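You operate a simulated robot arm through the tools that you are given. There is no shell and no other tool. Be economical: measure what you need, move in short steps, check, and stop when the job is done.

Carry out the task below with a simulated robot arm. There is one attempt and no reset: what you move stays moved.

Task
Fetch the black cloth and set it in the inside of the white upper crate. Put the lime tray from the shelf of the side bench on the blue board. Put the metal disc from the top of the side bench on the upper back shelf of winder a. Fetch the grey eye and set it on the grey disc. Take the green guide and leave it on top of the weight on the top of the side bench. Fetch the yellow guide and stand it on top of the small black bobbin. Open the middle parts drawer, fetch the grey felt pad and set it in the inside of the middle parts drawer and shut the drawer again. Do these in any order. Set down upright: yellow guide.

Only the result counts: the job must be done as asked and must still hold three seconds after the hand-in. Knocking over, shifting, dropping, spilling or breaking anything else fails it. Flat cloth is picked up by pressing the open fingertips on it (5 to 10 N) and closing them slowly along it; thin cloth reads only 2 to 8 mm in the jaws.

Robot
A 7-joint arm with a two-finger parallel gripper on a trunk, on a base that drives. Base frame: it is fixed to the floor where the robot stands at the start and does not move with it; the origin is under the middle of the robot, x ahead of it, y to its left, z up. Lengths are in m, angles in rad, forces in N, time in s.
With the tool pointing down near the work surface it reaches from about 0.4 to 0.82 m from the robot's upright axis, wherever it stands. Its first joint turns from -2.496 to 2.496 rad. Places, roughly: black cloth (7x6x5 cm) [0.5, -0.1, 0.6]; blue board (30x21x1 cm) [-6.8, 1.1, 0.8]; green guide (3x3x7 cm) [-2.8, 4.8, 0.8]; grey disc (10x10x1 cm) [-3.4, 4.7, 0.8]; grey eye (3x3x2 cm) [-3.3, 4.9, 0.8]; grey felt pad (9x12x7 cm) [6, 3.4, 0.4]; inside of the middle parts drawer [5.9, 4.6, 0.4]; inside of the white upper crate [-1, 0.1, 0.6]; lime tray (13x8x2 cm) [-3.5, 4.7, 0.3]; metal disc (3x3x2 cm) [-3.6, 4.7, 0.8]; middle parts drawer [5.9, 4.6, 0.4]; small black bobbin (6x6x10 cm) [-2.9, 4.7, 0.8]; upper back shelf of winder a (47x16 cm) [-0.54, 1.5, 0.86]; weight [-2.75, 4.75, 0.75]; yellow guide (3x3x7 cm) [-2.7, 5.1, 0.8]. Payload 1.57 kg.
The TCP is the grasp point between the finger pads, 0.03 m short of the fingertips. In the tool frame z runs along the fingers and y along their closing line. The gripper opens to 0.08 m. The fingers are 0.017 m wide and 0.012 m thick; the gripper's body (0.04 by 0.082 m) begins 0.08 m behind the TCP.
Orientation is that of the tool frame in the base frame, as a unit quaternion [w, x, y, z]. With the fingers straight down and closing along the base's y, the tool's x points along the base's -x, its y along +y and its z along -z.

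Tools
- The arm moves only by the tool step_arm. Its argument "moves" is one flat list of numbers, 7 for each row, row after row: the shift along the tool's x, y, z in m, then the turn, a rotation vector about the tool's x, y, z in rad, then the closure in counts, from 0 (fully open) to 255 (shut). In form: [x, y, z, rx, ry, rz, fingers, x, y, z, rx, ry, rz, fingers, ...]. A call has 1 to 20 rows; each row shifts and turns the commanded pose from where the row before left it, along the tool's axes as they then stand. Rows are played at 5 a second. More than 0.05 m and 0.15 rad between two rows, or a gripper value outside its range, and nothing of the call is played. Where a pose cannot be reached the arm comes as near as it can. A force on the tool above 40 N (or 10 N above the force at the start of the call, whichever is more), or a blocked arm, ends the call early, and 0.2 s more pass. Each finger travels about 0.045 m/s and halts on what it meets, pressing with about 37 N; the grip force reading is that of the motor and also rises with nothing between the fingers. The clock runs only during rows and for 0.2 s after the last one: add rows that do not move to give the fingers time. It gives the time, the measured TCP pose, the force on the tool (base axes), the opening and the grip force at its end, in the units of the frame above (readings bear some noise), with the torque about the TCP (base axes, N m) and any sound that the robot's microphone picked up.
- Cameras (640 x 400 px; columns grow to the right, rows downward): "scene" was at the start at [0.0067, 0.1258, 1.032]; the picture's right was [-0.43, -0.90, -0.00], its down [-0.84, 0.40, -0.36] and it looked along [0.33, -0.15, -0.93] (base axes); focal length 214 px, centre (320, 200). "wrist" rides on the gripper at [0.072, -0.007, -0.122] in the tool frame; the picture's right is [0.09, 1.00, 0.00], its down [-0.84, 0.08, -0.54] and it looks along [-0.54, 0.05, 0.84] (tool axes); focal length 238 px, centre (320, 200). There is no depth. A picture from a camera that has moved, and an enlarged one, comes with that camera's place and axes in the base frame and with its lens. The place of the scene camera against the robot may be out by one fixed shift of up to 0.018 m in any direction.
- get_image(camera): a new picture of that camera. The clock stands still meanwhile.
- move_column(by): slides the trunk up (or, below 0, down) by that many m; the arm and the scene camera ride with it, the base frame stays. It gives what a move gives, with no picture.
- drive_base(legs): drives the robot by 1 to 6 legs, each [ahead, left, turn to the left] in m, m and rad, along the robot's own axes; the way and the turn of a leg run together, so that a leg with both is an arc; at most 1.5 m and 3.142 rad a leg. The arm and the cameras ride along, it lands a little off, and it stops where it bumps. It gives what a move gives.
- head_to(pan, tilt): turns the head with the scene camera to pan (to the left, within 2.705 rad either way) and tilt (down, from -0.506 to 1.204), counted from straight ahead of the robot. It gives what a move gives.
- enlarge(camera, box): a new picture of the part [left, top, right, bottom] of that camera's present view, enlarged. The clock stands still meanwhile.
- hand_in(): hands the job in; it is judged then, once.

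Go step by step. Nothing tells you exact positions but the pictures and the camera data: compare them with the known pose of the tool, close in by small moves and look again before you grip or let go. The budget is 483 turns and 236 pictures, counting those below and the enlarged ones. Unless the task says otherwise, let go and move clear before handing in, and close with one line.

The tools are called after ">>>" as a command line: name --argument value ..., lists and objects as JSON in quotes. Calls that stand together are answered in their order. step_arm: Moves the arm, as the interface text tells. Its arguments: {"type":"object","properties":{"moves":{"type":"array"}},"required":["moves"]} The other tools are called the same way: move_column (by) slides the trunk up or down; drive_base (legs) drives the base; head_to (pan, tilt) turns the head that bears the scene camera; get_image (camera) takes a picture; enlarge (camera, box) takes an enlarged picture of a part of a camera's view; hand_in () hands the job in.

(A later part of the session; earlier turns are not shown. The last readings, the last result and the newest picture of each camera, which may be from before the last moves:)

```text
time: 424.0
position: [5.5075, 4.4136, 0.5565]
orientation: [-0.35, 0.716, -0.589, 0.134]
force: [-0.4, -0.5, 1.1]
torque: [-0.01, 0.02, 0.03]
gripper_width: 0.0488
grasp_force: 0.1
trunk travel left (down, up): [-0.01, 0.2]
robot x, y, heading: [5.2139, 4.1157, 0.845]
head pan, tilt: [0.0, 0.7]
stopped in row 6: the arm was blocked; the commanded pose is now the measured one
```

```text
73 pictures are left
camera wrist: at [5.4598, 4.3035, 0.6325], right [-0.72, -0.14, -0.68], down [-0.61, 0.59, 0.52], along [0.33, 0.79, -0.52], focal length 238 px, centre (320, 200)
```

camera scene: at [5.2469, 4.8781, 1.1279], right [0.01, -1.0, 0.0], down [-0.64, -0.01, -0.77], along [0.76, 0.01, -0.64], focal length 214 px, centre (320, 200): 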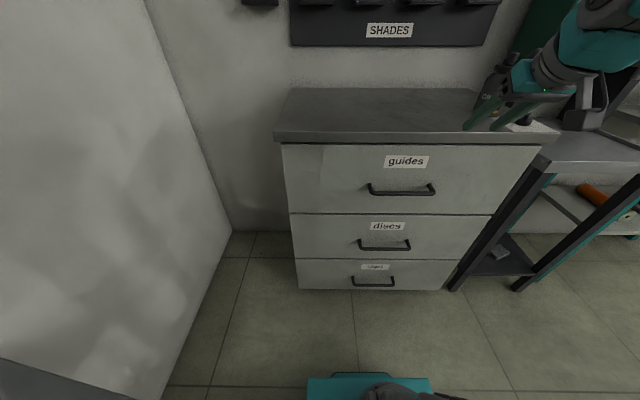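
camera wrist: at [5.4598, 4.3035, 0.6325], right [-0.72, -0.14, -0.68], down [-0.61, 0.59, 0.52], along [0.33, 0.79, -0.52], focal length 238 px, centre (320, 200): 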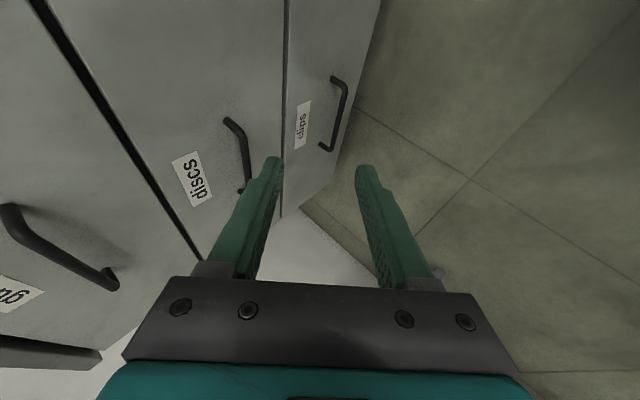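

>>> step_arm --moves '[-0.0248, -0.009, 0.0296, 0, 0, 0, 100, -0.0248, -0.009, 0.0296, 0, 0, 0, 100, -0.0248, -0.009, 0.0296, 0, 0, 0, 100, -0.0248, -0.009, 0.0296, 0, 0, 0, 100, -0.0248, -0.009, 0.0296, 0, 0, 0, 100]'

>>> step_arm --moves '[0, 0, 0, 0.068, 0.089, 0.0035, 100, 0, 0, 0, 0.068, 0.089, 0.0035, 100, 0, 0, 0, 0.068, 0.089, 0.0035, 100, 0, 0, 0, 0.068, 0.089, 0.0035, 100]'

>>> get_image --camera "wrist"

```text
time: 425.2
position: [5.6033, 4.5813, 0.5046]
orientation: [-0.346, 0.715, -0.591, 0.14]
force: [0.1, 0.2, 0.1]
torque: [0.01, 0.0, 0.01]
gripper_width: 0.0487
grasp_force: 0.0
trunk travel left (down, up): [-0.01, 0.2]
robot x, y, heading: [5.2174, 4.1143, 0.848]
head pan, tilt: [0.0, 0.7]
```

```text
time: 426.2
position: [5.6021, 4.5814, 0.5061]
orientation: [0.331, -0.621, 0.623, -0.34]
force: [0.0, -0.3, -0.3]
torque: [0.01, 0.03, 0.02]
gripper_width: 0.0486
grasp_force: 0.0
trunk travel left (down, up): [-0.01, 0.2]
robot x, y, heading: [5.218, 4.1168, 0.844]
head pan, tilt: [0.0, 0.7]
```

```text
72 pictures are left
camera wrist: at [5.5043, 4.5092, 0.5765], right [-0.55, -0.09, -0.83], down [-0.49, 0.84, 0.23], along [0.68, 0.53, -0.51], focal length 238 px, centre (320, 200)
```

wrist: 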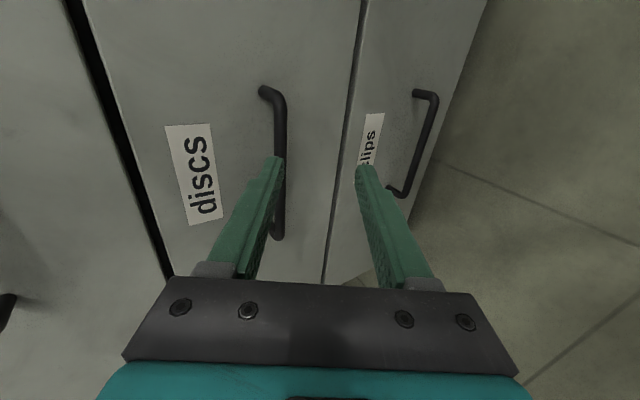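

Triangulated bar: (5.733, 4.62, 0.466). I pre-position with a narrower opening.

>>> step_arm --moves '[-0.0152, -0.0195, 0.0265, 0, 0, 0, 160, -0.0152, -0.0195, 0.0265, 0, 0, 0, 160, 0, 0, 0.02, 0, 0, 0, 160]'

>>> get_image --camera "wrist"

```text
time: 427.0
position: [5.6846, 4.6091, 0.4956]
orientation: [0.332, -0.621, 0.623, -0.34]
force: [0.1, -0.6, 0.1]
torque: [-0.03, -0.01, 0.0]
gripper_width: 0.03
grasp_force: 0.0
trunk travel left (down, up): [-0.01, 0.2]
robot x, y, heading: [5.2165, 4.1147, 0.846]
head pan, tilt: [0.0, 0.7]
```

```text
71 pictures are left
camera wrist: at [5.5875, 4.5384, 0.5682], right [-0.55, -0.1, -0.83], down [-0.49, 0.84, 0.23], along [0.68, 0.53, -0.51], focal length 238 px, centre (320, 200)
```

wrist: 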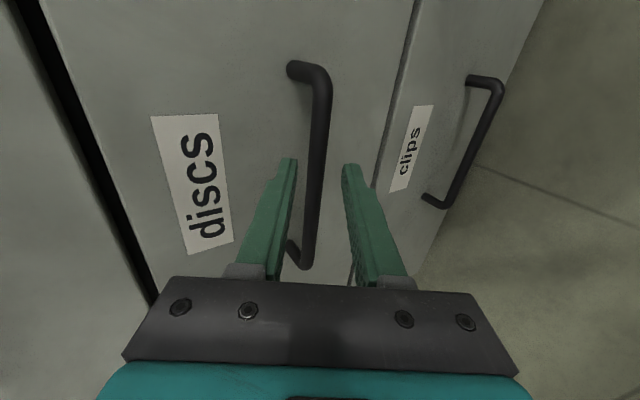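

>>> step_arm --moves '[0, 0, 0.018, 0, 0, 0, 160, 0, 0, 0.016, 0, 0, 0, 160, 0, 0, 0, 0, 0, 0, 160]'

>>> get_image --camera "wrist"

```text
time: 427.8
position: [5.7135, 4.6068, 0.4764]
orientation: [0.331, -0.621, 0.624, -0.34]
force: [-0.9, -0.3, -0.4]
torque: [0.01, -0.01, 0.04]
gripper_width: 0.03
grasp_force: 0.0
trunk travel left (down, up): [-0.01, 0.2]
robot x, y, heading: [5.2177, 4.114, 0.846]
head pan, tilt: [0.0, 0.7]
```

```text
70 pictures are left
camera wrist: at [5.6163, 4.5365, 0.5482], right [-0.55, -0.09, -0.83], down [-0.49, 0.84, 0.23], along [0.68, 0.53, -0.51], focal length 238 px, centre (320, 200)
```

wrist: 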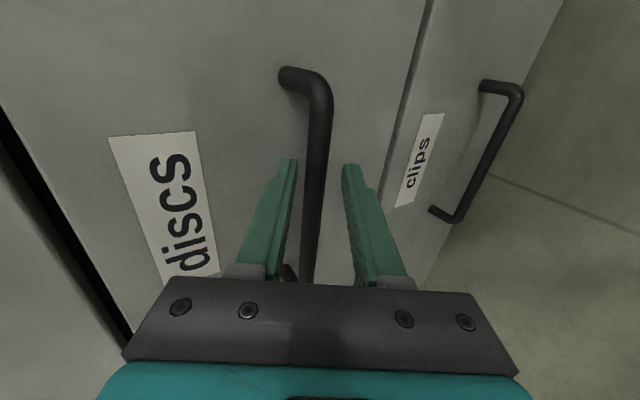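

>>> step_arm --moves '[0, 0, 0, 0, 0, 0, 200, 0, 0, 0, 0, 0, 0, 255, 0, 0, 0, 0, 0, 0, 255, 0, 0, 0, 0, 0, 0, 255]'

```text
time: 428.8
position: [5.7123, 4.6068, 0.4785]
orientation: [0.333, -0.621, 0.623, -0.34]
force: [2.4, 0.1, 37.0]
torque: [-0.37, -0.59, -0.43]
gripper_width: 0.0137
grasp_force: 30.4
trunk travel left (down, up): [-0.01, 0.2]
robot x, y, heading: [5.2173, 4.1114, 0.847]
head pan, tilt: [0.0, 0.7]
```

Bar gripped (13.7 mm). I relieve the vertical strain first.

>>> step_arm --moves '[0, -0.003, -0.002, 0, 0, 0, 255, 0, 0, 0, 0, 0, 0, 255]'

```text
time: 429.4
position: [5.7129, 4.6067, 0.4794]
orientation: [0.33, -0.621, 0.625, -0.34]
force: [-2.0, -3.2, 7.4]
torque: [0.27, -0.08, 0.43]
gripper_width: 0.0136
grasp_force: 30.4
trunk travel left (down, up): [-0.01, 0.2]
robot x, y, heading: [5.2172, 4.108, 0.846]
head pan, tilt: [0.0, 0.7]
```

>>> step_arm --moves '[0, 0.011, -0.0167, 0, 0, 0, 255, 0, 0.011, -0.0167, 0, 0, 0, 255, 0, 0, 0, 0, 0, 0, 255]'

>>> get_image --camera "wrist"

```text
time: 430.2
position: [5.6756, 4.6082, 0.4783]
orientation: [0.33, -0.62, 0.625, -0.34]
force: [1.3, -17.3, -10.7]
torque: [0.05, 0.13, 0.29]
gripper_width: 0.0138
grasp_force: 29.7
trunk travel left (down, up): [-0.01, 0.2]
robot x, y, heading: [5.2109, 4.1136, 0.845]
head pan, tilt: [0.0, 0.7]
```

```text
69 pictures are left
camera wrist: at [5.5778, 4.5372, 0.5517], right [-0.55, -0.09, -0.83], down [-0.48, 0.85, 0.23], along [0.68, 0.52, -0.51], focal length 238 px, centre (320, 200)
```

wrist: 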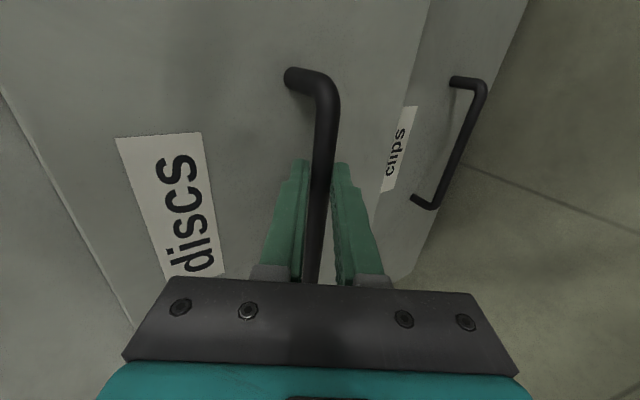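

The drawer moves. I continue pulling.

>>> step_arm --moves '[0.001, 0.011, -0.0167, 0, 0, 0, 255, 0.001, 0.0105, -0.0167, 0, 0, 0, 255, 0, 0.011, -0.0167, 0, 0, 0, 255, 0, 0.011, -0.0167, 0, 0, 0, 255, 0, 0, 0, 0, 0, 0, 255]'

>>> step_arm --moves '[0, 0.011, -0.0167, 0, 0, 0, 255, 0, 0.011, -0.0167, 0, 0, 0, 255, 0, 0.011, -0.0167, 0, 0, 0, 255, 0, 0.011, -0.0167, 0, 0, 0, 255, 0, 0, 0, 0, 0, 0, 255]'

>>> get_image --camera "scene"

```text
time: 431.2
position: [5.5973, 4.6064, 0.4788]
orientation: [0.328, -0.622, 0.625, -0.338]
force: [-2.3, 4.4, -15.5]
torque: [0.34, 0.3, 0.62]
gripper_width: 0.0138
grasp_force: 29.8
trunk travel left (down, up): [-0.01, 0.2]
robot x, y, heading: [5.2157, 4.1132, 0.847]
head pan, tilt: [0.0, 0.7]
stopped in row 4: the force on the tool passed its limit at 43 N (the readings are from after the stop); the commanded pose is now the measured one
```

```text
time: 432.2
position: [5.5222, 4.6069, 0.4789]
orientation: [0.329, -0.622, 0.626, -0.337]
force: [-2.3, 1.5, -19.1]
torque: [0.27, 0.33, 0.51]
gripper_width: 0.0139
grasp_force: 30.1
trunk travel left (down, up): [-0.01, 0.2]
robot x, y, heading: [5.219, 4.1155, 0.853]
head pan, tilt: [0.0, 0.7]
stopped in row 4: the force on the tool passed its limit at 42 N (the readings are from after the stop); the commanded pose is now the measured one
```

```text
68 pictures are left
camera scene: at [5.1339, 4.2399, 0.9281], right [0.75, -0.66, 0.0], down [-0.43, -0.48, -0.76], along [0.51, 0.57, -0.64], focal length 214 px, centre (320, 200)
```

scene: 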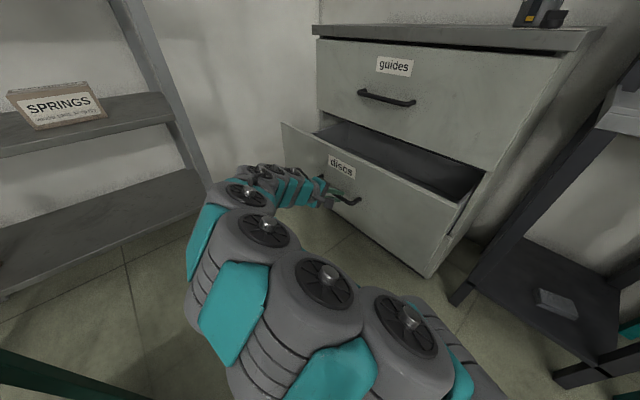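

Open by ~19 cm; I pull a little more.

>>> step_arm --moves '[0, 0.0025, 0.0016, 0, 0, 0, 255, 0, 0.0117, -0.0163, 0, 0, 0, 255, 0, 0.0117, -0.0163, 0, 0, 0, 255, 0, 0.0117, -0.0163, 0, 0, 0, 255]'

>>> step_arm --moves '[0, 0.0117, -0.0163, 0, 0, 0, 255, 0, 0, 0, 0, 0, 0, 255]'

>>> enlarge --camera "scene" --box '[240, 80, 500, 280]'

```text
time: 433.3
position: [5.4646, 4.6072, 0.4788]
orientation: [0.332, -0.62, 0.624, -0.34]
force: [-0.8, -5.6, 18.3]
torque: [-0.35, -0.28, -0.46]
gripper_width: 0.0136
grasp_force: 30.8
trunk travel left (down, up): [-0.01, 0.2]
robot x, y, heading: [5.217, 4.1125, 0.848]
head pan, tilt: [0.0, 0.7]
stopped in row 4: the force on the tool passed its limit at 42 N (the readings are from after the stop); the commanded pose is now the measured one
```

```text
time: 433.8
position: [5.4461, 4.6078, 0.4787]
orientation: [0.334, -0.619, 0.623, -0.342]
force: [-2.1, -3.3, 14.3]
torque: [-0.4, -0.29, -0.49]
gripper_width: 0.0137
grasp_force: 30.4
trunk travel left (down, up): [-0.01, 0.2]
robot x, y, heading: [5.2135, 4.1117, 0.845]
head pan, tilt: [0.0, 0.7]
stopped in row 2: the force on the tool passed its limit at 42 N (the readings are from after the stop); the commanded pose is now the measured one
```

```text
2.00 times, centred on (370, 180) of scene
camera zoom: at [5.1336, 4.2389, 0.9277], right [0.75, -0.66, 0.0], down [-0.43, -0.48, -0.77], along [0.51, 0.57, -0.64], focal length 429 px, centre (220, 240)
```

zoom: 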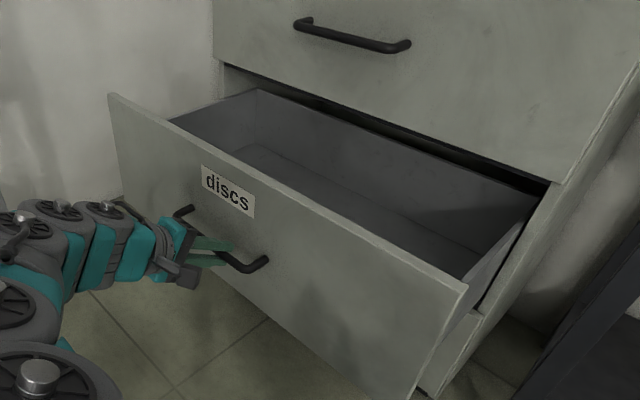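

Drawer open ~27 cm, empty inside. I release the handle and retreat.

>>> step_arm --moves '[0, 0, 0, 0, 0, 0, 190, 0, 0, 0, 0, 0, 0, 160, 0, 0, 0, 0, 0, 0, 160, 0, 0, -0.02, 0, 0, 0, 160, 0, 0, -0.03, 0, 0, 0, 160, 0, 0, -0.03, 0, 0, 0, 160]'

>>> get_image --camera "scene"

```text
time: 435.2
position: [5.3793, 4.6081, 0.5191]
orientation: [0.332, -0.621, 0.623, -0.341]
force: [0.6, 0.5, -0.6]
torque: [0.02, -0.02, -0.02]
gripper_width: 0.0297
grasp_force: 0.1
trunk travel left (down, up): [-0.01, 0.2]
robot x, y, heading: [5.217, 4.1168, 0.844]
head pan, tilt: [0.0, 0.7]
```

```text
66 pictures are left
camera scene: at [5.1338, 4.2394, 0.9279], right [0.75, -0.66, 0.0], down [-0.43, -0.48, -0.76], along [0.51, 0.57, -0.64], focal length 214 px, centre (320, 200)
```

scene: 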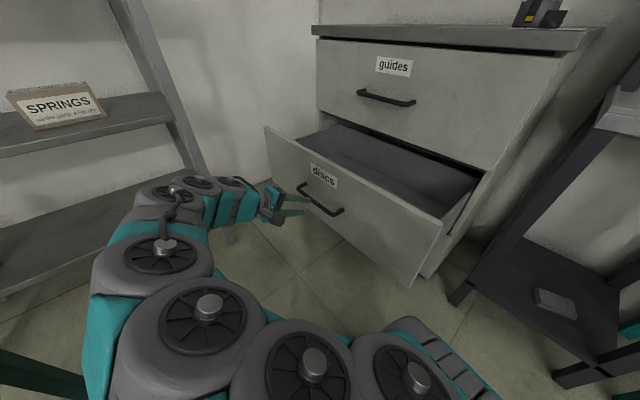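

>>> drive_base --legs '[[-0.515, -0.324, 0], [0, 0, -0.845]]'

>>> step_arm --moves '[0, 0, 0, 0.0014, -0.1176, -0.077, 100, 0, 0, 0, 0.0014, -0.1176, -0.077, 100, 0, 0, 0, 0.0014, -0.1176, -0.077, 100, 0, 0, 0, 0.0014, -0.1176, -0.077, 100, 0, 0, 0, 0.0014, -0.1176, -0.077, 100, 0, 0, 0, 0.0014, -0.1176, -0.077, 100]'

>>> step_arm --moves '[0, 0, 0, 0, 0, 0.143, 100, 0, 0, 0, 0, 0, 0.143, 100, 0, 0, 0, 0, 0, 0.143, 100, 0, 0, 0, 0, 0, 0.143, 100, 0, 0, 0, 0, 0, 0.143, 100, 0, 0, 0, 0, 0, 0.143, 100, 0, 0, 0, 0, 0, 0.143, 100, 0, 0, 0, 0, 0, 0.143, 100, 0, 0, 0, 0, 0, 0.143, 100, 0, 0, 0, 0, 0, 0.143, 100, 0, 0, 0, 0, 0, 0.143, 100]'

>>> get_image --camera "wrist"

```text
time: 440.8
position: [5.5936, 3.7265, 0.5198]
orientation: [0.168, -0.32, 0.819, -0.446]
force: [-0.4, 0.3, 0.2]
torque: [-0.01, 0.01, 0.01]
gripper_width: 0.0299
grasp_force: 0.0
trunk travel left (down, up): [-0.01, 0.2]
robot x, y, heading: [5.119, 3.5086, 0.018]
head pan, tilt: [0.0, 0.7]
```

```text
time: 442.4
position: [5.5975, 3.7156, 0.3785]
orientation: [-0.19, 0.686, -0.615, 0.338]
force: [-0.1, -0.3, 0.9]
torque: [-0.03, 0.0, -0.01]
gripper_width: 0.0484
grasp_force: 0.1
trunk travel left (down, up): [-0.01, 0.2]
robot x, y, heading: [5.1198, 3.5091, 0.02]
head pan, tilt: [0.0, 0.7]
stopped in row 6: the arm was blocked; the commanded pose is now the measured one
```

```text
time: 444.8
position: [5.5919, 3.715, 0.366]
orientation: [0.35, -0.03, 0.932, -0.088]
force: [-0.5, 0.6, 0.4]
torque: [-0.01, -0.02, 0.04]
gripper_width: 0.0489
grasp_force: 0.0
trunk travel left (down, up): [-0.01, 0.2]
robot x, y, heading: [5.1204, 3.5083, 0.03]
head pan, tilt: [0.0, 0.7]
```

```text
65 pictures are left
camera wrist: at [5.4575, 3.7171, 0.4094], right [-0.06, 0.97, -0.24], down [0.27, 0.25, 0.93], along [0.96, -0.01, -0.28], focal length 238 px, centre (320, 200)
```

wrist: 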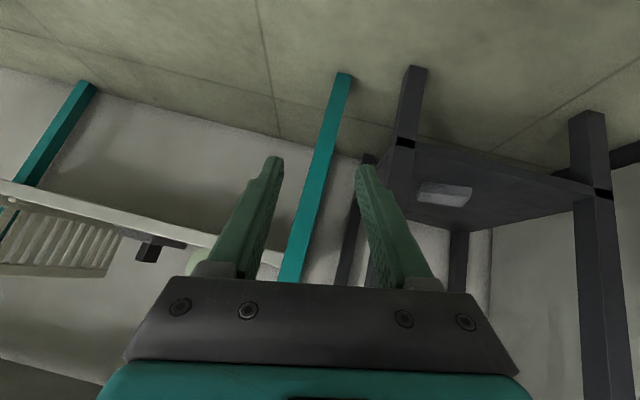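

>>> step_arm --moves '[0, 0, 0, -0.0422, -0.0918, 0.0458, 100, 0, 0, 0, -0.0422, -0.0918, 0.0458, 100, 0, 0, 0, -0.0422, -0.0918, 0.0458, 100, -0.02, -0.0394, 0, 0, 0, 0, 100, -0.02, -0.0394, 0, 0, 0, 0, 100, -0.02, -0.0394, 0, 0, 0, 0, 100, -0.02, -0.0394, 0, 0, 0, 0, 100, -0.02, -0.0394, 0, 0, 0, 0, 100, -0.02, -0.0394, 0, 0, 0, 0, 100, -0.02, -0.0394, 0, 0, 0, 0, 100, -0.02, -0.0394, 0, 0, 0, 0, 100]'

>>> get_image --camera "wrist"

```text
time: 447.2
position: [5.714, 3.4549, 0.5682]
orientation: [0.46, -0.034, 0.886, -0.043]
force: [-0.7, 0.4, -0.8]
torque: [0.0, 0.0, -0.01]
gripper_width: 0.0486
grasp_force: 0.0
out of reach, approached as far as the arm can: row 1, 2, 3
trunk travel left (down, up): [-0.01, 0.2]
robot x, y, heading: [5.1213, 3.5096, 0.019]
head pan, tilt: [0.0, 0.7]
```

```text
64 pictures are left
camera wrist: at [5.5739, 3.4458, 0.5795], right [-0.07, 0.98, -0.18], down [0.03, 0.18, 0.98], along [1.0, 0.07, -0.05], focal length 238 px, centre (320, 200)
```

wrist: 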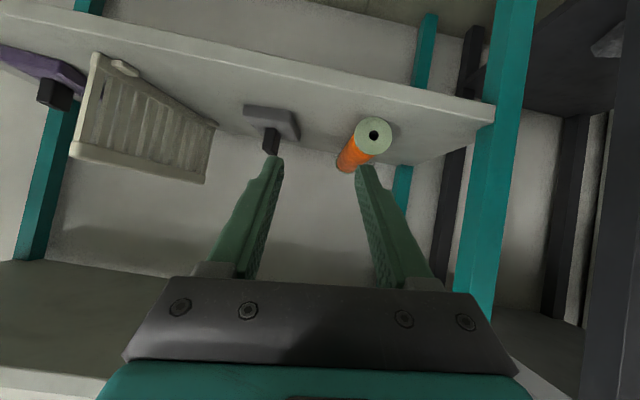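

>>> drive_base --legs '[[0.14, -0.02, -0.02]]'

>>> get_image --camera "wrist"

```text
time: 448.6
position: [5.8519, 3.4206, 0.5686]
orientation: [0.459, -0.021, 0.887, -0.049]
force: [0.5, -0.1, 0.7]
torque: [-0.01, 0.02, 0.02]
gripper_width: 0.0486
grasp_force: 0.0
trunk travel left (down, up): [-0.01, 0.2]
robot x, y, heading: [5.2595, 3.4924, -0.008]
head pan, tilt: [0.0, 0.7]
```

```text
63 pictures are left
camera wrist: at [5.7127, 3.4156, 0.5795], right [-0.05, 0.98, -0.18], down [0.04, 0.18, 0.98], along [1.0, 0.04, -0.05], focal length 238 px, centre (320, 200)
```

wrist: 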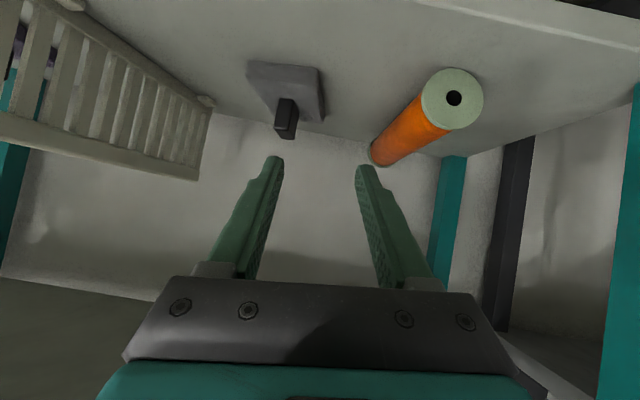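

>>> enlarge --camera "wrist" --box '[235, 45, 347, 150]'

```text
3.81 times, centred on (291, 98) of wrist
camera zoom: at [5.7127, 3.4156, 0.5795], right [-0.05, 0.98, -0.18], down [0.04, 0.18, 0.98], along [1.0, 0.04, -0.05], focal length 908 px, centre (430, 590)
```

zoom: 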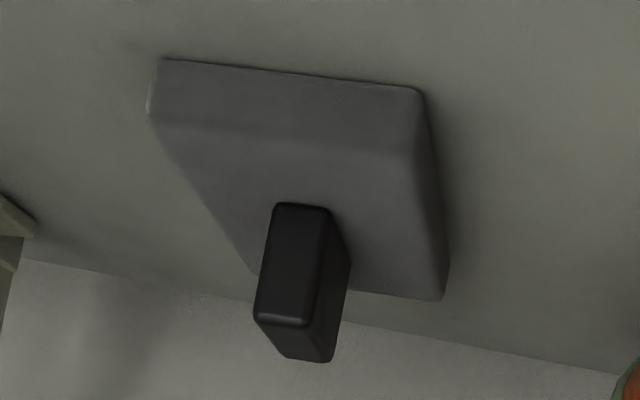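

The handle is ~2 cm wide across y: grip front at (6.04–6.07, 3.36), z 0.432–0.478; shelf ≈0.408. I level the roll, drive slightly closer and move above it.

>>> drive_base --legs '[[0.1, 0, 0]]'

>>> step_arm --moves '[-0.005, -0.0191, 0.0339, 0, 0, 0, 95, -0.005, -0.0191, 0.0339, 0, 0, 0, 95, -0.005, -0.0191, 0.0339, 0, 0, 0, 95, 0, 0, 0, 0, 0, 0.131, 95]'

>>> get_image --camera "wrist"

```text
time: 449.7
position: [5.9518, 3.4217, 0.5685]
orientation: [0.46, -0.023, 0.886, -0.048]
force: [-0.2, -0.1, -0.3]
torque: [-0.01, 0.01, 0.01]
gripper_width: 0.0485
grasp_force: 0.1
trunk travel left (down, up): [-0.01, 0.2]
robot x, y, heading: [5.3591, 3.4875, -0.007]
head pan, tilt: [0.0, 0.7]
```

```text
time: 450.7
position: [6.0417, 3.3569, 0.5282]
orientation: [0.461, 0.036, 0.886, -0.018]
force: [-0.2, -0.9, 0.3]
torque: [0.01, -0.01, -0.01]
gripper_width: 0.0504
grasp_force: 0.2
trunk travel left (down, up): [-0.01, 0.2]
robot x, y, heading: [5.3611, 3.4921, -0.002]
head pan, tilt: [0.0, 0.7]
```

```text
61 pictures are left
camera wrist: at [5.9018, 3.3613, 0.5382], right [0.03, 1.0, -0.07], down [0.04, 0.07, 1.0], along [1.0, -0.03, -0.04], focal length 238 px, centre (320, 200)
```

wrist: 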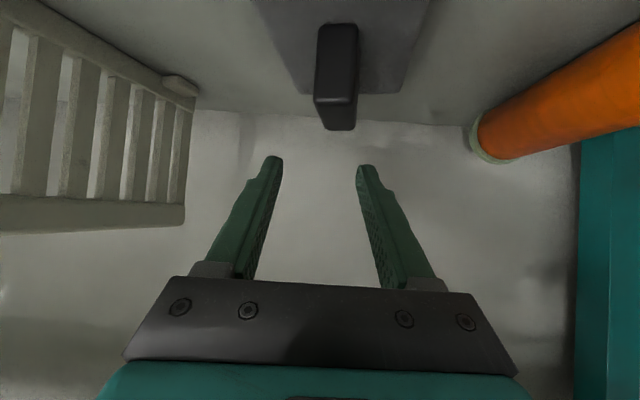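

>>> step_arm --moves '[0.0263, 0.0031, 0.0199, 0, 0, 0, 95, 0.0263, 0.0031, 0.0199, 0, 0, 0, 95, 0, 0, 0, 0, 0, 0, 95]'

>>> get_image --camera "wrist"

```text
time: 451.5
position: [6.047, 3.3644, 0.4645]
orientation: [0.463, 0.035, 0.885, -0.018]
force: [-2.5, 0.1, 17.7]
torque: [-0.05, -0.3, -0.01]
gripper_width: 0.05
grasp_force: 0.1
trunk travel left (down, up): [-0.01, 0.2]
robot x, y, heading: [5.3577, 3.4915, -0.006]
head pan, tilt: [0.0, 0.7]
```

```text
60 pictures are left
camera wrist: at [5.9057, 3.3681, 0.475], right [0.03, 1.0, -0.08], down [0.04, 0.07, 1.0], along [1.0, -0.03, -0.03], focal length 238 px, centre (320, 200)
```

wrist: 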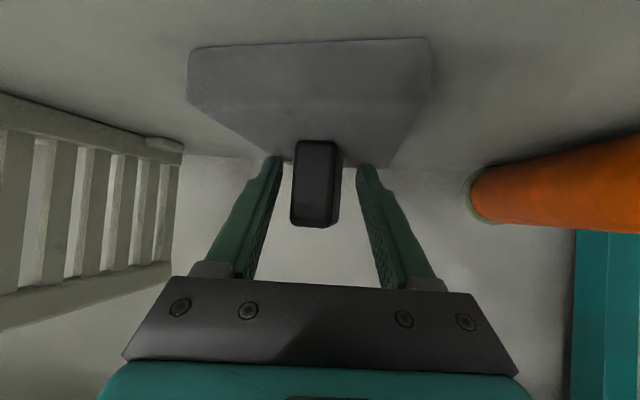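

Tips touch the pad surface; I raise 4 mm and close on the handle.

>>> step_arm --moves '[-0.0037, 0, -0.0026, 0, 0, 0, 95, 0, 0, 0, 0, 0, 0, 140, 0, 0, 0, 0, 0, 0, 180, 0, 0, 0, 0, 0, 0, 255, 0, 0, 0, 0, 0, 0, 255]'

```text
time: 452.7
position: [6.045, 3.3637, 0.4667]
orientation: [0.462, 0.036, 0.886, -0.019]
force: [0.0, 0.0, -0.8]
torque: [-0.02, -0.02, 0.01]
gripper_width: 0.0213
grasp_force: 25.5
trunk travel left (down, up): [-0.01, 0.2]
robot x, y, heading: [5.359, 3.4887, 0.0]
head pan, tilt: [0.0, 0.7]
```

>>> step_arm --moves '[0, 0, 0, 0, 0, 0, 255, -0.0245, 0, -0.0172, 0, 0, 0, 255, -0.0245, 0, -0.0172, 0, 0, 0, 255, 0, 0, 0, 0, 0, 0, 255]'

>>> get_image --camera "wrist"

```text
time: 453.7
position: [6.0456, 3.3644, 0.525]
orientation: [0.461, 0.035, 0.886, -0.018]
force: [0.1, -0.1, -1.5]
torque: [0.02, 0.01, 0.0]
gripper_width: 0.0214
grasp_force: 34.7
trunk travel left (down, up): [-0.01, 0.2]
robot x, y, heading: [5.3637, 3.4917, -0.001]
head pan, tilt: [0.0, 0.7]
```

```text
59 pictures are left
camera wrist: at [5.9053, 3.3689, 0.536], right [0.03, 1.0, -0.07], down [0.04, 0.07, 1.0], along [1.0, -0.03, -0.04], focal length 238 px, centre (320, 200)
```

wrist: 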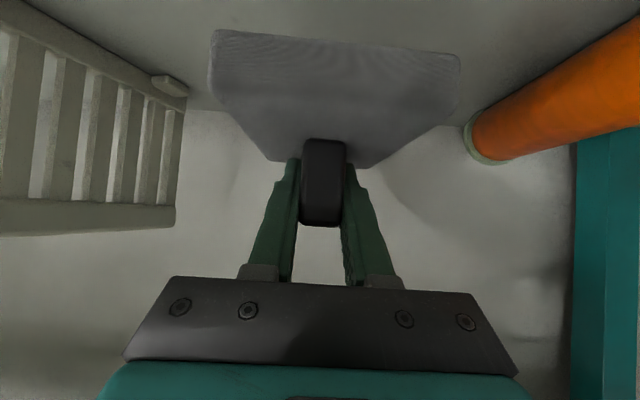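

Pad held. I back out, raise the trunk, turn to face north, and check the position relative to the open drawer.

>>> drive_base --legs '[[-0.33, 0, 0]]'

>>> move_column --by 0.2

>>> drive_base --legs '[[0, 0, 1.65]]'

>>> head_to --pan -0.5 --tilt 0.6

>>> get_image --camera "scene"

```text
time: 455.8
position: [5.7246, 3.3618, 0.5264]
orientation: [0.463, 0.037, 0.886, -0.019]
force: [0.3, -0.3, -2.1]
torque: [0.0, -0.02, 0.0]
gripper_width: 0.021
grasp_force: 35.0
trunk travel left (down, up): [-0.01, 0.2]
robot x, y, heading: [5.0409, 3.4878, -0.01]
head pan, tilt: [0.0, 0.7]
```

```text
time: 458.0
position: [5.725, 3.3628, 0.7254]
orientation: [0.462, 0.037, 0.886, -0.018]
force: [0.2, -0.9, 0.0]
torque: [0.0, -0.02, 0.01]
gripper_width: 0.0213
grasp_force: 34.9
trunk travel left (down, up): [-0.21, 0.0]
robot x, y, heading: [5.0382, 3.4939, -0.011]
head pan, tilt: [0.0, 0.7]
```

```text
time: 462.3
position: [5.1358, 4.1839, 0.7265]
orientation: [0.332, -0.615, 0.639, 0.321]
force: [0.3, 0.7, 0.1]
torque: [-0.01, 0.01, 0.01]
gripper_width: 0.0214
grasp_force: 34.7
trunk travel left (down, up): [-0.21, 0.0]
robot x, y, heading: [5.0404, 3.4922, 1.606]
head pan, tilt: [0.0, 0.7]
```

```text
time: 463.3
position: [5.135, 4.1817, 0.7263]
orientation: [0.332, -0.616, 0.638, 0.321]
force: [-0.4, -1.5, 0.1]
torque: [-0.02, 0.04, 0.04]
gripper_width: 0.0212
grasp_force: 34.6
trunk travel left (down, up): [-0.21, 0.0]
robot x, y, heading: [5.0411, 3.4935, 1.612]
head pan, tilt: [-0.499, 0.6]
```

```text
58 pictures are left
camera scene: at [4.9379, 3.5154, 1.1365], right [0.9, -0.44, 0.0], down [-0.25, -0.51, -0.82], along [0.36, 0.74, -0.57], focal length 214 px, centre (320, 200)
```

scene: 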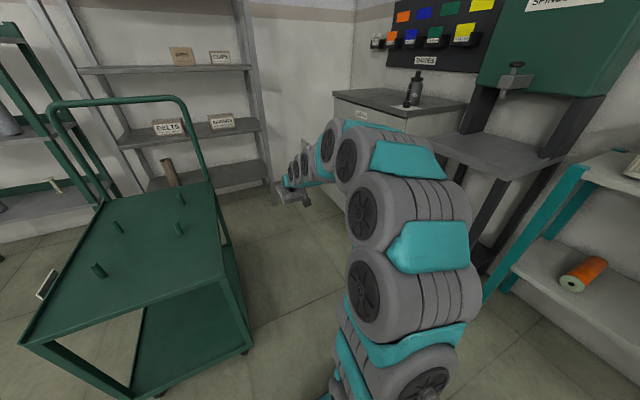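

>>> drive_base --legs '[[0, -0.475, -0.03], [0.25, 0, 0]]'

>>> head_to --pan 0.0 --tilt 0.65

>>> get_image --camera "scene"

>>> get_image --camera "wrist"

```text
time: 467.6
position: [5.6396, 4.4497, 0.7259]
orientation: [0.338, -0.604, 0.649, 0.315]
force: [-0.3, -0.6, -0.1]
torque: [-0.01, 0.02, 0.01]
gripper_width: 0.0211
grasp_force: 34.5
trunk travel left (down, up): [-0.21, 0.0]
robot x, y, heading: [5.516, 3.7654, 1.578]
head pan, tilt: [-0.499, 0.6]
```

```text
time: 468.5
position: [5.6382, 4.4496, 0.7253]
orientation: [0.338, -0.604, 0.649, 0.315]
force: [-0.1, 0.1, -0.9]
torque: [-0.03, 0.01, 0.01]
gripper_width: 0.0211
grasp_force: 34.5
trunk travel left (down, up): [-0.21, 0.0]
robot x, y, heading: [5.5177, 3.7631, 1.571]
head pan, tilt: [0.0, 0.649]
```

```text
57 pictures are left
camera scene: at [5.374, 3.7985, 1.1323], right [1.0, 0.0, 0.0], down [0.0, -0.6, -0.8], along [0.0, 0.8, -0.6], focal length 214 px, centre (320, 200)
```

scene: 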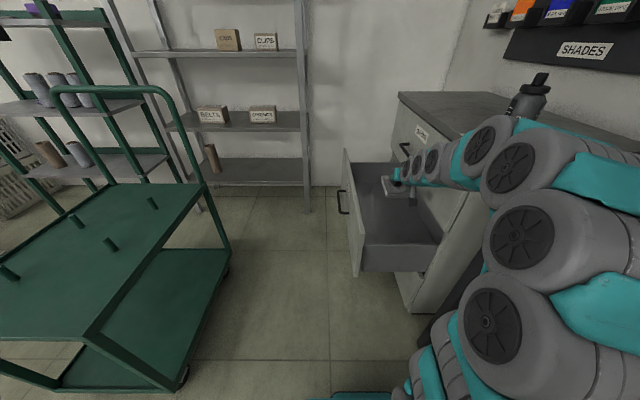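

```text
56 pictures are left
camera wrist: at [5.6358, 4.3072, 0.736], right [-1.0, 0.02, -0.07], down [-0.07, 0.04, 1.0], along [0.02, 1.0, -0.04], focal length 238 px, centre (320, 200)
```

wrist: 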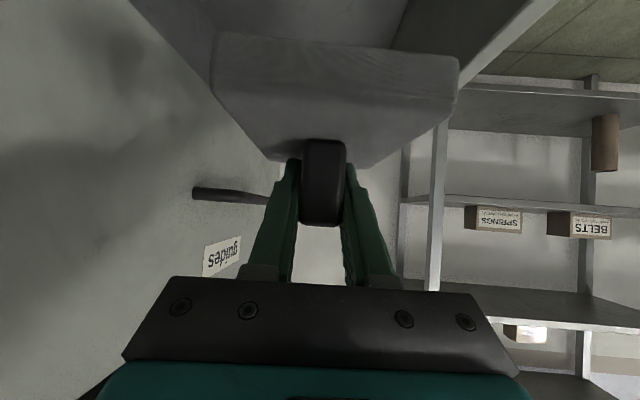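

>>> enlarge --camera "scene" --box '[320, 110, 480, 310]'

```text
2.00 times, centred on (400, 210) of scene
camera zoom: at [5.374, 3.7985, 1.1323], right [1.0, 0.0, 0.0], down [0.0, -0.6, -0.8], along [0.0, 0.8, -0.6], focal length 429 px, centre (160, 180)
```

zoom: 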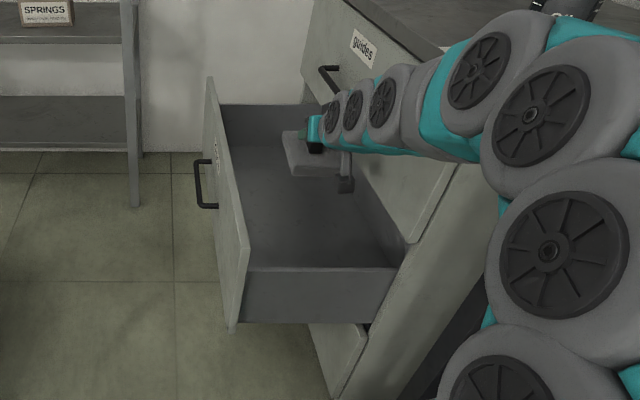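

Drawer: front panel x≈5.51, top ≈0.61; side wall top ≈0.52 at y≈4.35; floor ≈0.36. I drive forward so the pad is deep over the drawer, then lower with the trunk.

>>> drive_base --legs '[[0.27, 0.015, 0]]'

>>> enlarge --camera "scene" --box '[300, 100, 500, 310]'

```text
time: 470.4
position: [5.6232, 4.7165, 0.7259]
orientation: [0.338, -0.603, 0.651, 0.315]
force: [0.3, -0.6, -0.4]
torque: [0.0, 0.01, -0.04]
gripper_width: 0.0214
grasp_force: 34.3
trunk travel left (down, up): [-0.21, 0.0]
robot x, y, heading: [5.4985, 4.0307, 1.568]
head pan, tilt: [0.0, 0.649]
```

```text
1.90 times, centred on (400, 205) of scene
camera zoom: at [5.358, 4.0669, 1.1323], right [1.0, 0.0, 0.0], down [0.0, -0.6, -0.8], along [0.0, 0.8, -0.6], focal length 408 px, centre (168, 190)
```

zoom: 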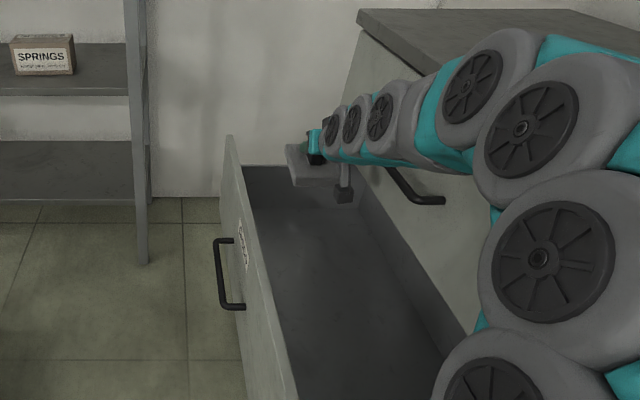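

>>> drive_base --legs '[[0, 0.015, 0]]'

>>> move_column --by -0.1

>>> get_image --camera "scene"

>>> get_image --camera "wrist"

```text
time: 471.2
position: [5.6098, 4.7178, 0.7252]
orientation: [0.338, -0.603, 0.65, 0.315]
force: [-0.7, -0.7, -1.3]
torque: [-0.02, -0.02, -0.01]
gripper_width: 0.0217
grasp_force: 35.1
trunk travel left (down, up): [-0.21, 0.0]
robot x, y, heading: [5.4887, 4.0359, 1.571]
head pan, tilt: [0.0, 0.649]
```

```text
time: 472.5
position: [5.6088, 4.7152, 0.6263]
orientation: [0.338, -0.603, 0.65, 0.315]
force: [0.8, -0.4, -1.1]
torque: [0.02, 0.01, 0.05]
gripper_width: 0.0213
grasp_force: 34.6
trunk travel left (down, up): [-0.11, 0.1]
robot x, y, heading: [5.4851, 4.0317, 1.579]
head pan, tilt: [0.0, 0.649]
```

```text
53 pictures are left
camera scene: at [5.3427, 4.067, 1.0323], right [1.0, 0.0, 0.0], down [0.0, -0.6, -0.8], along [0.0, 0.8, -0.6], focal length 214 px, centre (320, 200)
```

scene: 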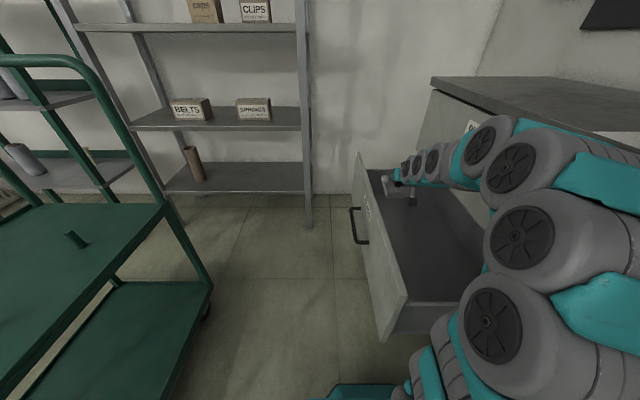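

```text
52 pictures are left
camera wrist: at [5.6065, 4.5746, 0.6359], right [-1.0, 0.02, -0.07], down [-0.07, 0.04, 1.0], along [0.03, 1.0, -0.04], focal length 238 px, centre (320, 200)
```

wrist: 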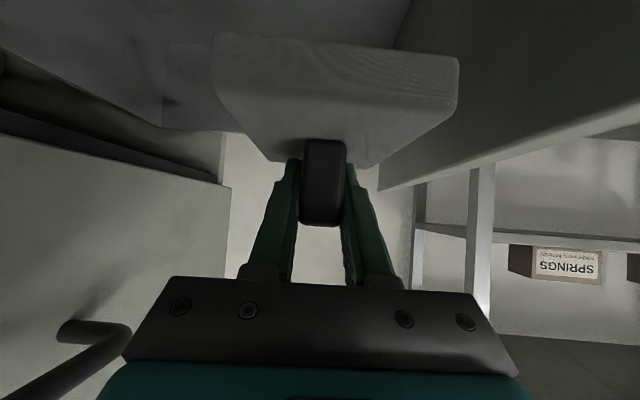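

>>> move_column --by -0.1

>>> enlarge --camera "scene" --box '[330, 60, 530, 260]'

```text
time: 473.8
position: [5.6093, 4.7165, 0.5242]
orientation: [0.338, -0.603, 0.651, 0.314]
force: [-0.1, -0.3, -0.1]
torque: [0.02, 0.0, -0.03]
gripper_width: 0.0213
grasp_force: 34.9
trunk travel left (down, up): [-0.01, 0.2]
robot x, y, heading: [5.4838, 4.0311, 1.569]
head pan, tilt: [0.0, 0.649]
```

```text
2.00 times, centred on (430, 160) of scene
camera zoom: at [5.3427, 4.0669, 0.9323], right [1.0, 0.0, 0.0], down [0.0, -0.6, -0.8], along [0.0, 0.8, -0.6], focal length 429 px, centre (100, 280)
```

zoom: 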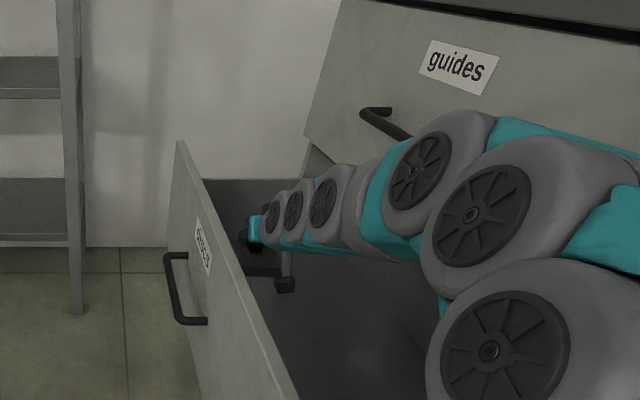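

>>> step_arm --moves '[0.0164, 0, 0.0114, 0, 0, 0, 255, 0.0164, 0, 0.0114, 0, 0, 0, 255, 0.0164, 0, 0.0114, 0, 0, 0, 255]'

>>> get_image --camera "wrist"

```text
time: 474.6
position: [5.6101, 4.7172, 0.4637]
orientation: [0.337, -0.603, 0.651, 0.314]
force: [0.2, 0.4, -0.9]
torque: [0.02, 0.02, -0.02]
gripper_width: 0.0213
grasp_force: 34.6
trunk travel left (down, up): [-0.01, 0.2]
robot x, y, heading: [5.4858, 4.0264, 1.571]
head pan, tilt: [0.0, 0.649]
```

```text
50 pictures are left
camera wrist: at [5.6086, 4.5749, 0.4745], right [-1.0, 0.02, -0.07], down [-0.07, 0.04, 1.0], along [0.03, 1.0, -0.04], focal length 238 px, centre (320, 200)
```

wrist: 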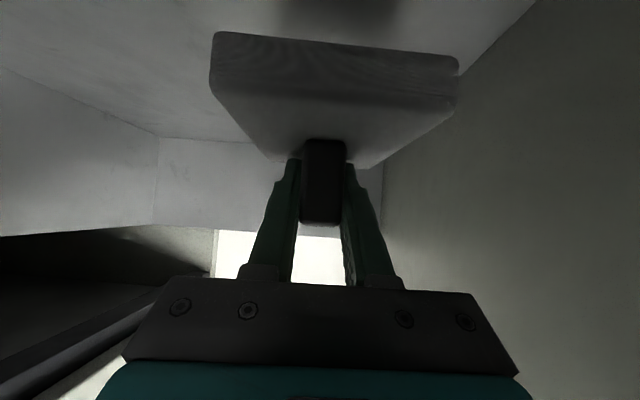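

>>> step_arm --moves '[0.0123, 0, 0.0086, 0, 0, 0, 255, 0.0082, 0, 0.0057, 0, 0, 0, 255]'

>>> step_arm --moves '[0.0066, 0, 0.0046, 0, 0, 0, 255, 0, 0, 0, 0, 0, 0, 255]'

>>> get_image --camera "wrist"

```text
time: 475.2
position: [5.61, 4.7159, 0.4407]
orientation: [0.338, -0.603, 0.65, 0.315]
force: [-0.4, -0.7, -0.6]
torque: [0.0, 0.0, -0.02]
gripper_width: 0.0213
grasp_force: 34.9
trunk travel left (down, up): [-0.01, 0.2]
robot x, y, heading: [5.4855, 4.0281, 1.571]
head pan, tilt: [0.0, 0.649]
```

```text
time: 475.8
position: [5.6101, 4.7164, 0.4321]
orientation: [0.338, -0.604, 0.65, 0.314]
force: [-0.2, 0.3, -0.7]
torque: [0.0, 0.0, -0.01]
gripper_width: 0.0212
grasp_force: 34.5
trunk travel left (down, up): [-0.01, 0.2]
robot x, y, heading: [5.483, 4.028, 1.569]
head pan, tilt: [0.0, 0.649]
```

```text
49 pictures are left
camera wrist: at [5.6068, 4.5748, 0.4425], right [-1.0, 0.02, -0.07], down [-0.07, 0.04, 1.0], along [0.03, 1.0, -0.04], focal length 238 px, centre (320, 200)
```

wrist: 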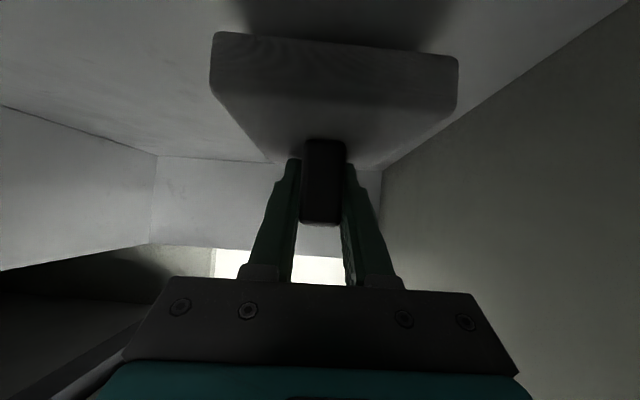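

>>> step_arm --moves '[0.0066, 0, 0.0046, 0, 0, 0, 255, 0, 0, 0, 0, 0, 0, 255]'

>>> step_arm --moves '[0.0049, 0, 0.0034, 0, 0, 0, 255, 0, 0, 0, 0, 0, 0, 255]'

>>> step_arm --moves '[0.0041, 0, 0.0029, 0, 0, 0, 255, 0, 0, 0, 0, 0, 0, 255]'

```text
time: 476.4
position: [5.6096, 4.7182, 0.4246]
orientation: [0.339, -0.603, 0.651, 0.314]
force: [-0.3, -0.6, -1.2]
torque: [0.0, -0.02, -0.02]
gripper_width: 0.0212
grasp_force: 35.0
trunk travel left (down, up): [-0.01, 0.2]
robot x, y, heading: [5.4896, 4.0282, 1.569]
head pan, tilt: [0.0, 0.649]
```

```text
time: 477.0
position: [5.6105, 4.7164, 0.4203]
orientation: [0.34, -0.603, 0.65, 0.315]
force: [-0.7, 2.3, 10.3]
torque: [-0.68, 0.07, -0.01]
gripper_width: 0.0213
grasp_force: 34.3
trunk travel left (down, up): [-0.01, 0.2]
robot x, y, heading: [5.4911, 4.0298, 1.573]
head pan, tilt: [0.0, 0.649]
```

```text
time: 477.5
position: [5.6097, 4.7192, 0.4196]
orientation: [0.344, -0.6, 0.648, 0.318]
force: [-0.2, 0.5, 12.0]
torque: [-0.79, 0.13, 0.05]
gripper_width: 0.0213
grasp_force: 34.3
trunk travel left (down, up): [-0.01, 0.2]
robot x, y, heading: [5.487, 4.0341, 1.571]
head pan, tilt: [0.0, 0.649]
stopped in row 2: the force on the tool passed its limit at 42 N (the readings are from after the stop); the commanded pose is now the measured one
```

Contact with the drawer floor. I unload slightly, open and lift out.

>>> step_arm --moves '[-0.0008, 0, -0.0006, 0, 0, 0, 200, 0, 0, 0, 0, 0, 0, 150, 0, 0, 0, 0, 0, 0, 130, 0, 0, 0, 0, 0, 0, 130]'

>>> step_arm --moves '[-0.0164, 0, -0.0114, 0, 0, 0, 130, -0.0164, 0, -0.0114, 0, 0, 0, 130, -0.0164, 0, -0.0114, 0, 0, 0, 130, -0.0164, 0, -0.0114, 0, 0, 0, 130, -0.0164, 0, -0.0114, 0, 0, 0, 130]'

>>> get_image --camera "wrist"

```text
time: 478.5
position: [5.6108, 4.72, 0.421]
orientation: [0.343, -0.601, 0.649, 0.317]
force: [1.4, 2.3, 13.0]
torque: [0.29, -0.03, -0.02]
gripper_width: 0.0344
grasp_force: 0.1
trunk travel left (down, up): [-0.01, 0.2]
robot x, y, heading: [5.4889, 4.0289, 1.572]
head pan, tilt: [0.0, 0.649]
```

```text
time: 479.7
position: [5.6103, 4.7185, 0.5165]
orientation: [0.342, -0.601, 0.65, 0.316]
force: [-0.3, 0.3, -0.3]
torque: [0.02, -0.03, 0.01]
gripper_width: 0.0393
grasp_force: 0.1
trunk travel left (down, up): [-0.01, 0.2]
robot x, y, heading: [5.4875, 4.0297, 1.571]
head pan, tilt: [0.0, 0.649]
```

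```text
48 pictures are left
camera wrist: at [5.6076, 4.5763, 0.5257], right [-1.0, 0.02, -0.08], down [-0.08, 0.03, 1.0], along [0.03, 1.0, -0.03], focal length 238 px, centre (320, 200)
```

wrist: 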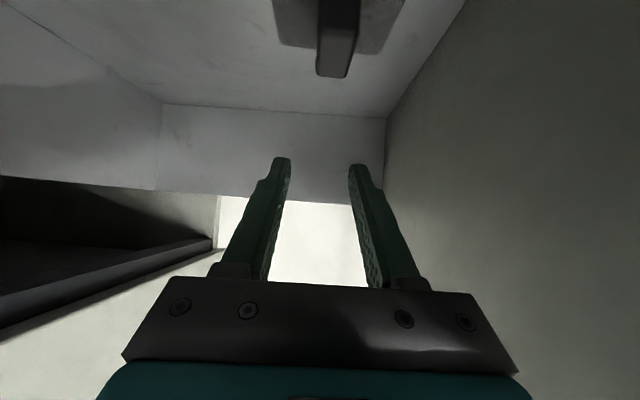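

Pad lies in the drawer. I raise the trunk, back out and check the drawer.

>>> move_column --by 0.2

>>> drive_base --legs '[[-0.35, 0, 0]]'

>>> get_image --camera "scene"

```text
time: 481.9
position: [5.6099, 4.7181, 0.7178]
orientation: [0.342, -0.602, 0.648, 0.317]
force: [0.0, 0.2, -0.4]
torque: [0.0, 0.0, -0.05]
gripper_width: 0.0392
grasp_force: 0.0
trunk travel left (down, up): [-0.21, 0.0]
robot x, y, heading: [5.4836, 4.0311, 1.571]
head pan, tilt: [0.0, 0.649]
```

```text
time: 484.2
position: [5.6112, 4.363, 0.7181]
orientation: [0.343, -0.601, 0.649, 0.317]
force: [0.7, 0.8, -0.6]
torque: [0.0, -0.01, -0.01]
gripper_width: 0.0392
grasp_force: 0.0
trunk travel left (down, up): [-0.21, 0.0]
robot x, y, heading: [5.4873, 3.6725, 1.57]
head pan, tilt: [0.0, 0.649]
```

```text
47 pictures are left
camera scene: at [5.3428, 3.7111, 1.1323], right [1.0, 0.0, 0.0], down [0.0, -0.6, -0.8], along [0.0, 0.8, -0.6], focal length 214 px, centre (320, 200)
```

scene: 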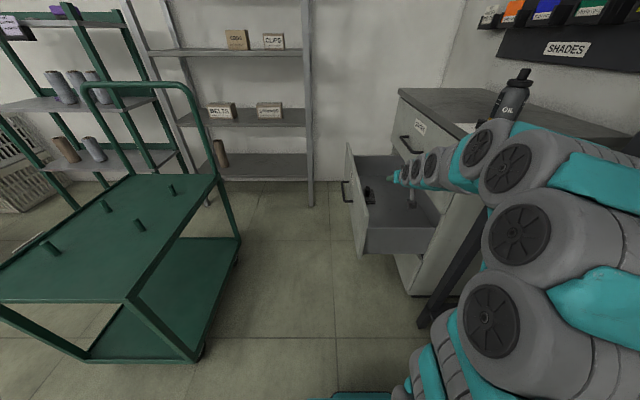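

Pad is inside. Now to shut the drawer: I retract the arm, close the fingers and take the diagonal stand.

>>> step_arm --moves '[0.0217, 0, -0.0312, 0, 0, 0, 255, 0.0217, 0, -0.0312, 0, 0, 0, 255, 0.0217, 0, -0.0312, 0, 0, 0, 255, 0.0217, 0, -0.0312, 0, 0, 0, 255, 0.0217, 0, -0.0312, 0, 0, 0, 255]'

>>> drive_base --legs '[[0, 0.28, 0], [0, 0, -0.785], [0.28, 0.28, 0]]'

>>> head_to --pan 0.2 --tilt 0.6

>>> get_image --camera "scene"

```text
time: 485.4
position: [5.5978, 4.183, 0.7241]
orientation: [0.342, -0.601, 0.649, 0.316]
force: [-0.4, -0.5, -0.6]
torque: [0.03, 0.0, 0.01]
gripper_width: 0.0003
grasp_force: 21.6
out of reach, approached as far as the arm can: row 5
trunk travel left (down, up): [-0.21, 0.0]
robot x, y, heading: [5.4872, 3.675, 1.571]
head pan, tilt: [0.0, 0.649]
```

```text
time: 491.5
position: [5.6439, 4.3548, 0.725]
orientation: [0.437, -0.308, 0.829, 0.162]
force: [0.4, 0.2, -0.4]
torque: [0.03, 0.0, -0.02]
gripper_width: 0.0
grasp_force: 21.4
trunk travel left (down, up): [-0.21, 0.0]
robot x, y, heading: [5.2078, 4.0727, 0.787]
head pan, tilt: [0.0, 0.649]
```

```text
time: 492.2
position: [5.6438, 4.3551, 0.7245]
orientation: [0.437, -0.307, 0.829, 0.161]
force: [-0.6, 0.0, 0.0]
torque: [0.0, 0.0, 0.01]
gripper_width: 0.0002
grasp_force: 21.3
trunk travel left (down, up): [-0.21, 0.0]
robot x, y, heading: [5.2069, 4.073, 0.788]
head pan, tilt: [0.201, 0.6]
```

```text
46 pictures are left
camera scene: at [5.1194, 4.2166, 1.1365], right [0.84, -0.55, 0.0], down [-0.31, -0.47, -0.82], along [0.45, 0.69, -0.57], focal length 214 px, centre (320, 200)
```

scene: 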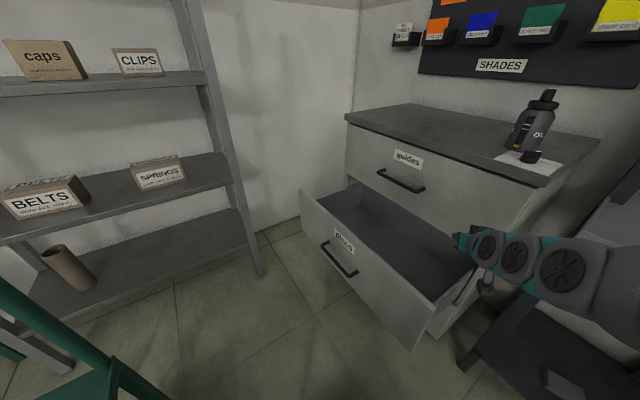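

>>> step_arm --moves '[-0.002, 0.0437, 0.0018, 0, 0, 0, 255, -0.002, 0.0437, 0.0018, 0, 0, 0, 255, -0.002, 0.0437, 0.0018, 0, 0, 0, 255, -0.002, 0.0437, 0.0018, 0, 0, 0, 255, -0.002, 0.0437, 0.0018, 0, 0, 0, 255, -0.002, 0.0437, 0.0018, 0, 0, 0, 255, -0.002, 0.0437, 0.0018, 0, 0, 0, 255]'

>>> get_image --camera "wrist"

```text
time: 493.7
position: [5.4319, 4.5955, 0.7063]
orientation: [0.319, -0.267, 0.875, 0.247]
force: [-0.2, -1.4, -0.8]
torque: [-0.02, 0.03, 0.02]
gripper_width: 0.0001
grasp_force: 21.2
trunk travel left (down, up): [-0.21, 0.0]
robot x, y, heading: [5.2072, 4.0714, 0.788]
head pan, tilt: [0.201, 0.6]
stopped in row 7: the arm was blocked; the commanded pose is now the measured one
```

```text
45 pictures are left
camera wrist: at [5.3396, 4.4937, 0.7347], right [-0.68, 0.7, 0.2], down [0.27, -0.01, 0.96], along [0.68, 0.71, -0.18], focal length 238 px, centre (320, 200)
```

wrist: 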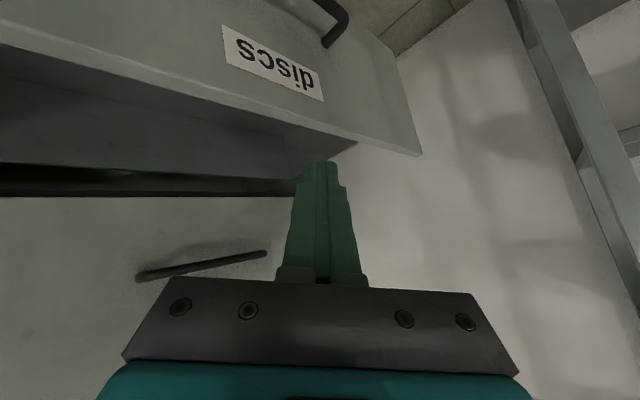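

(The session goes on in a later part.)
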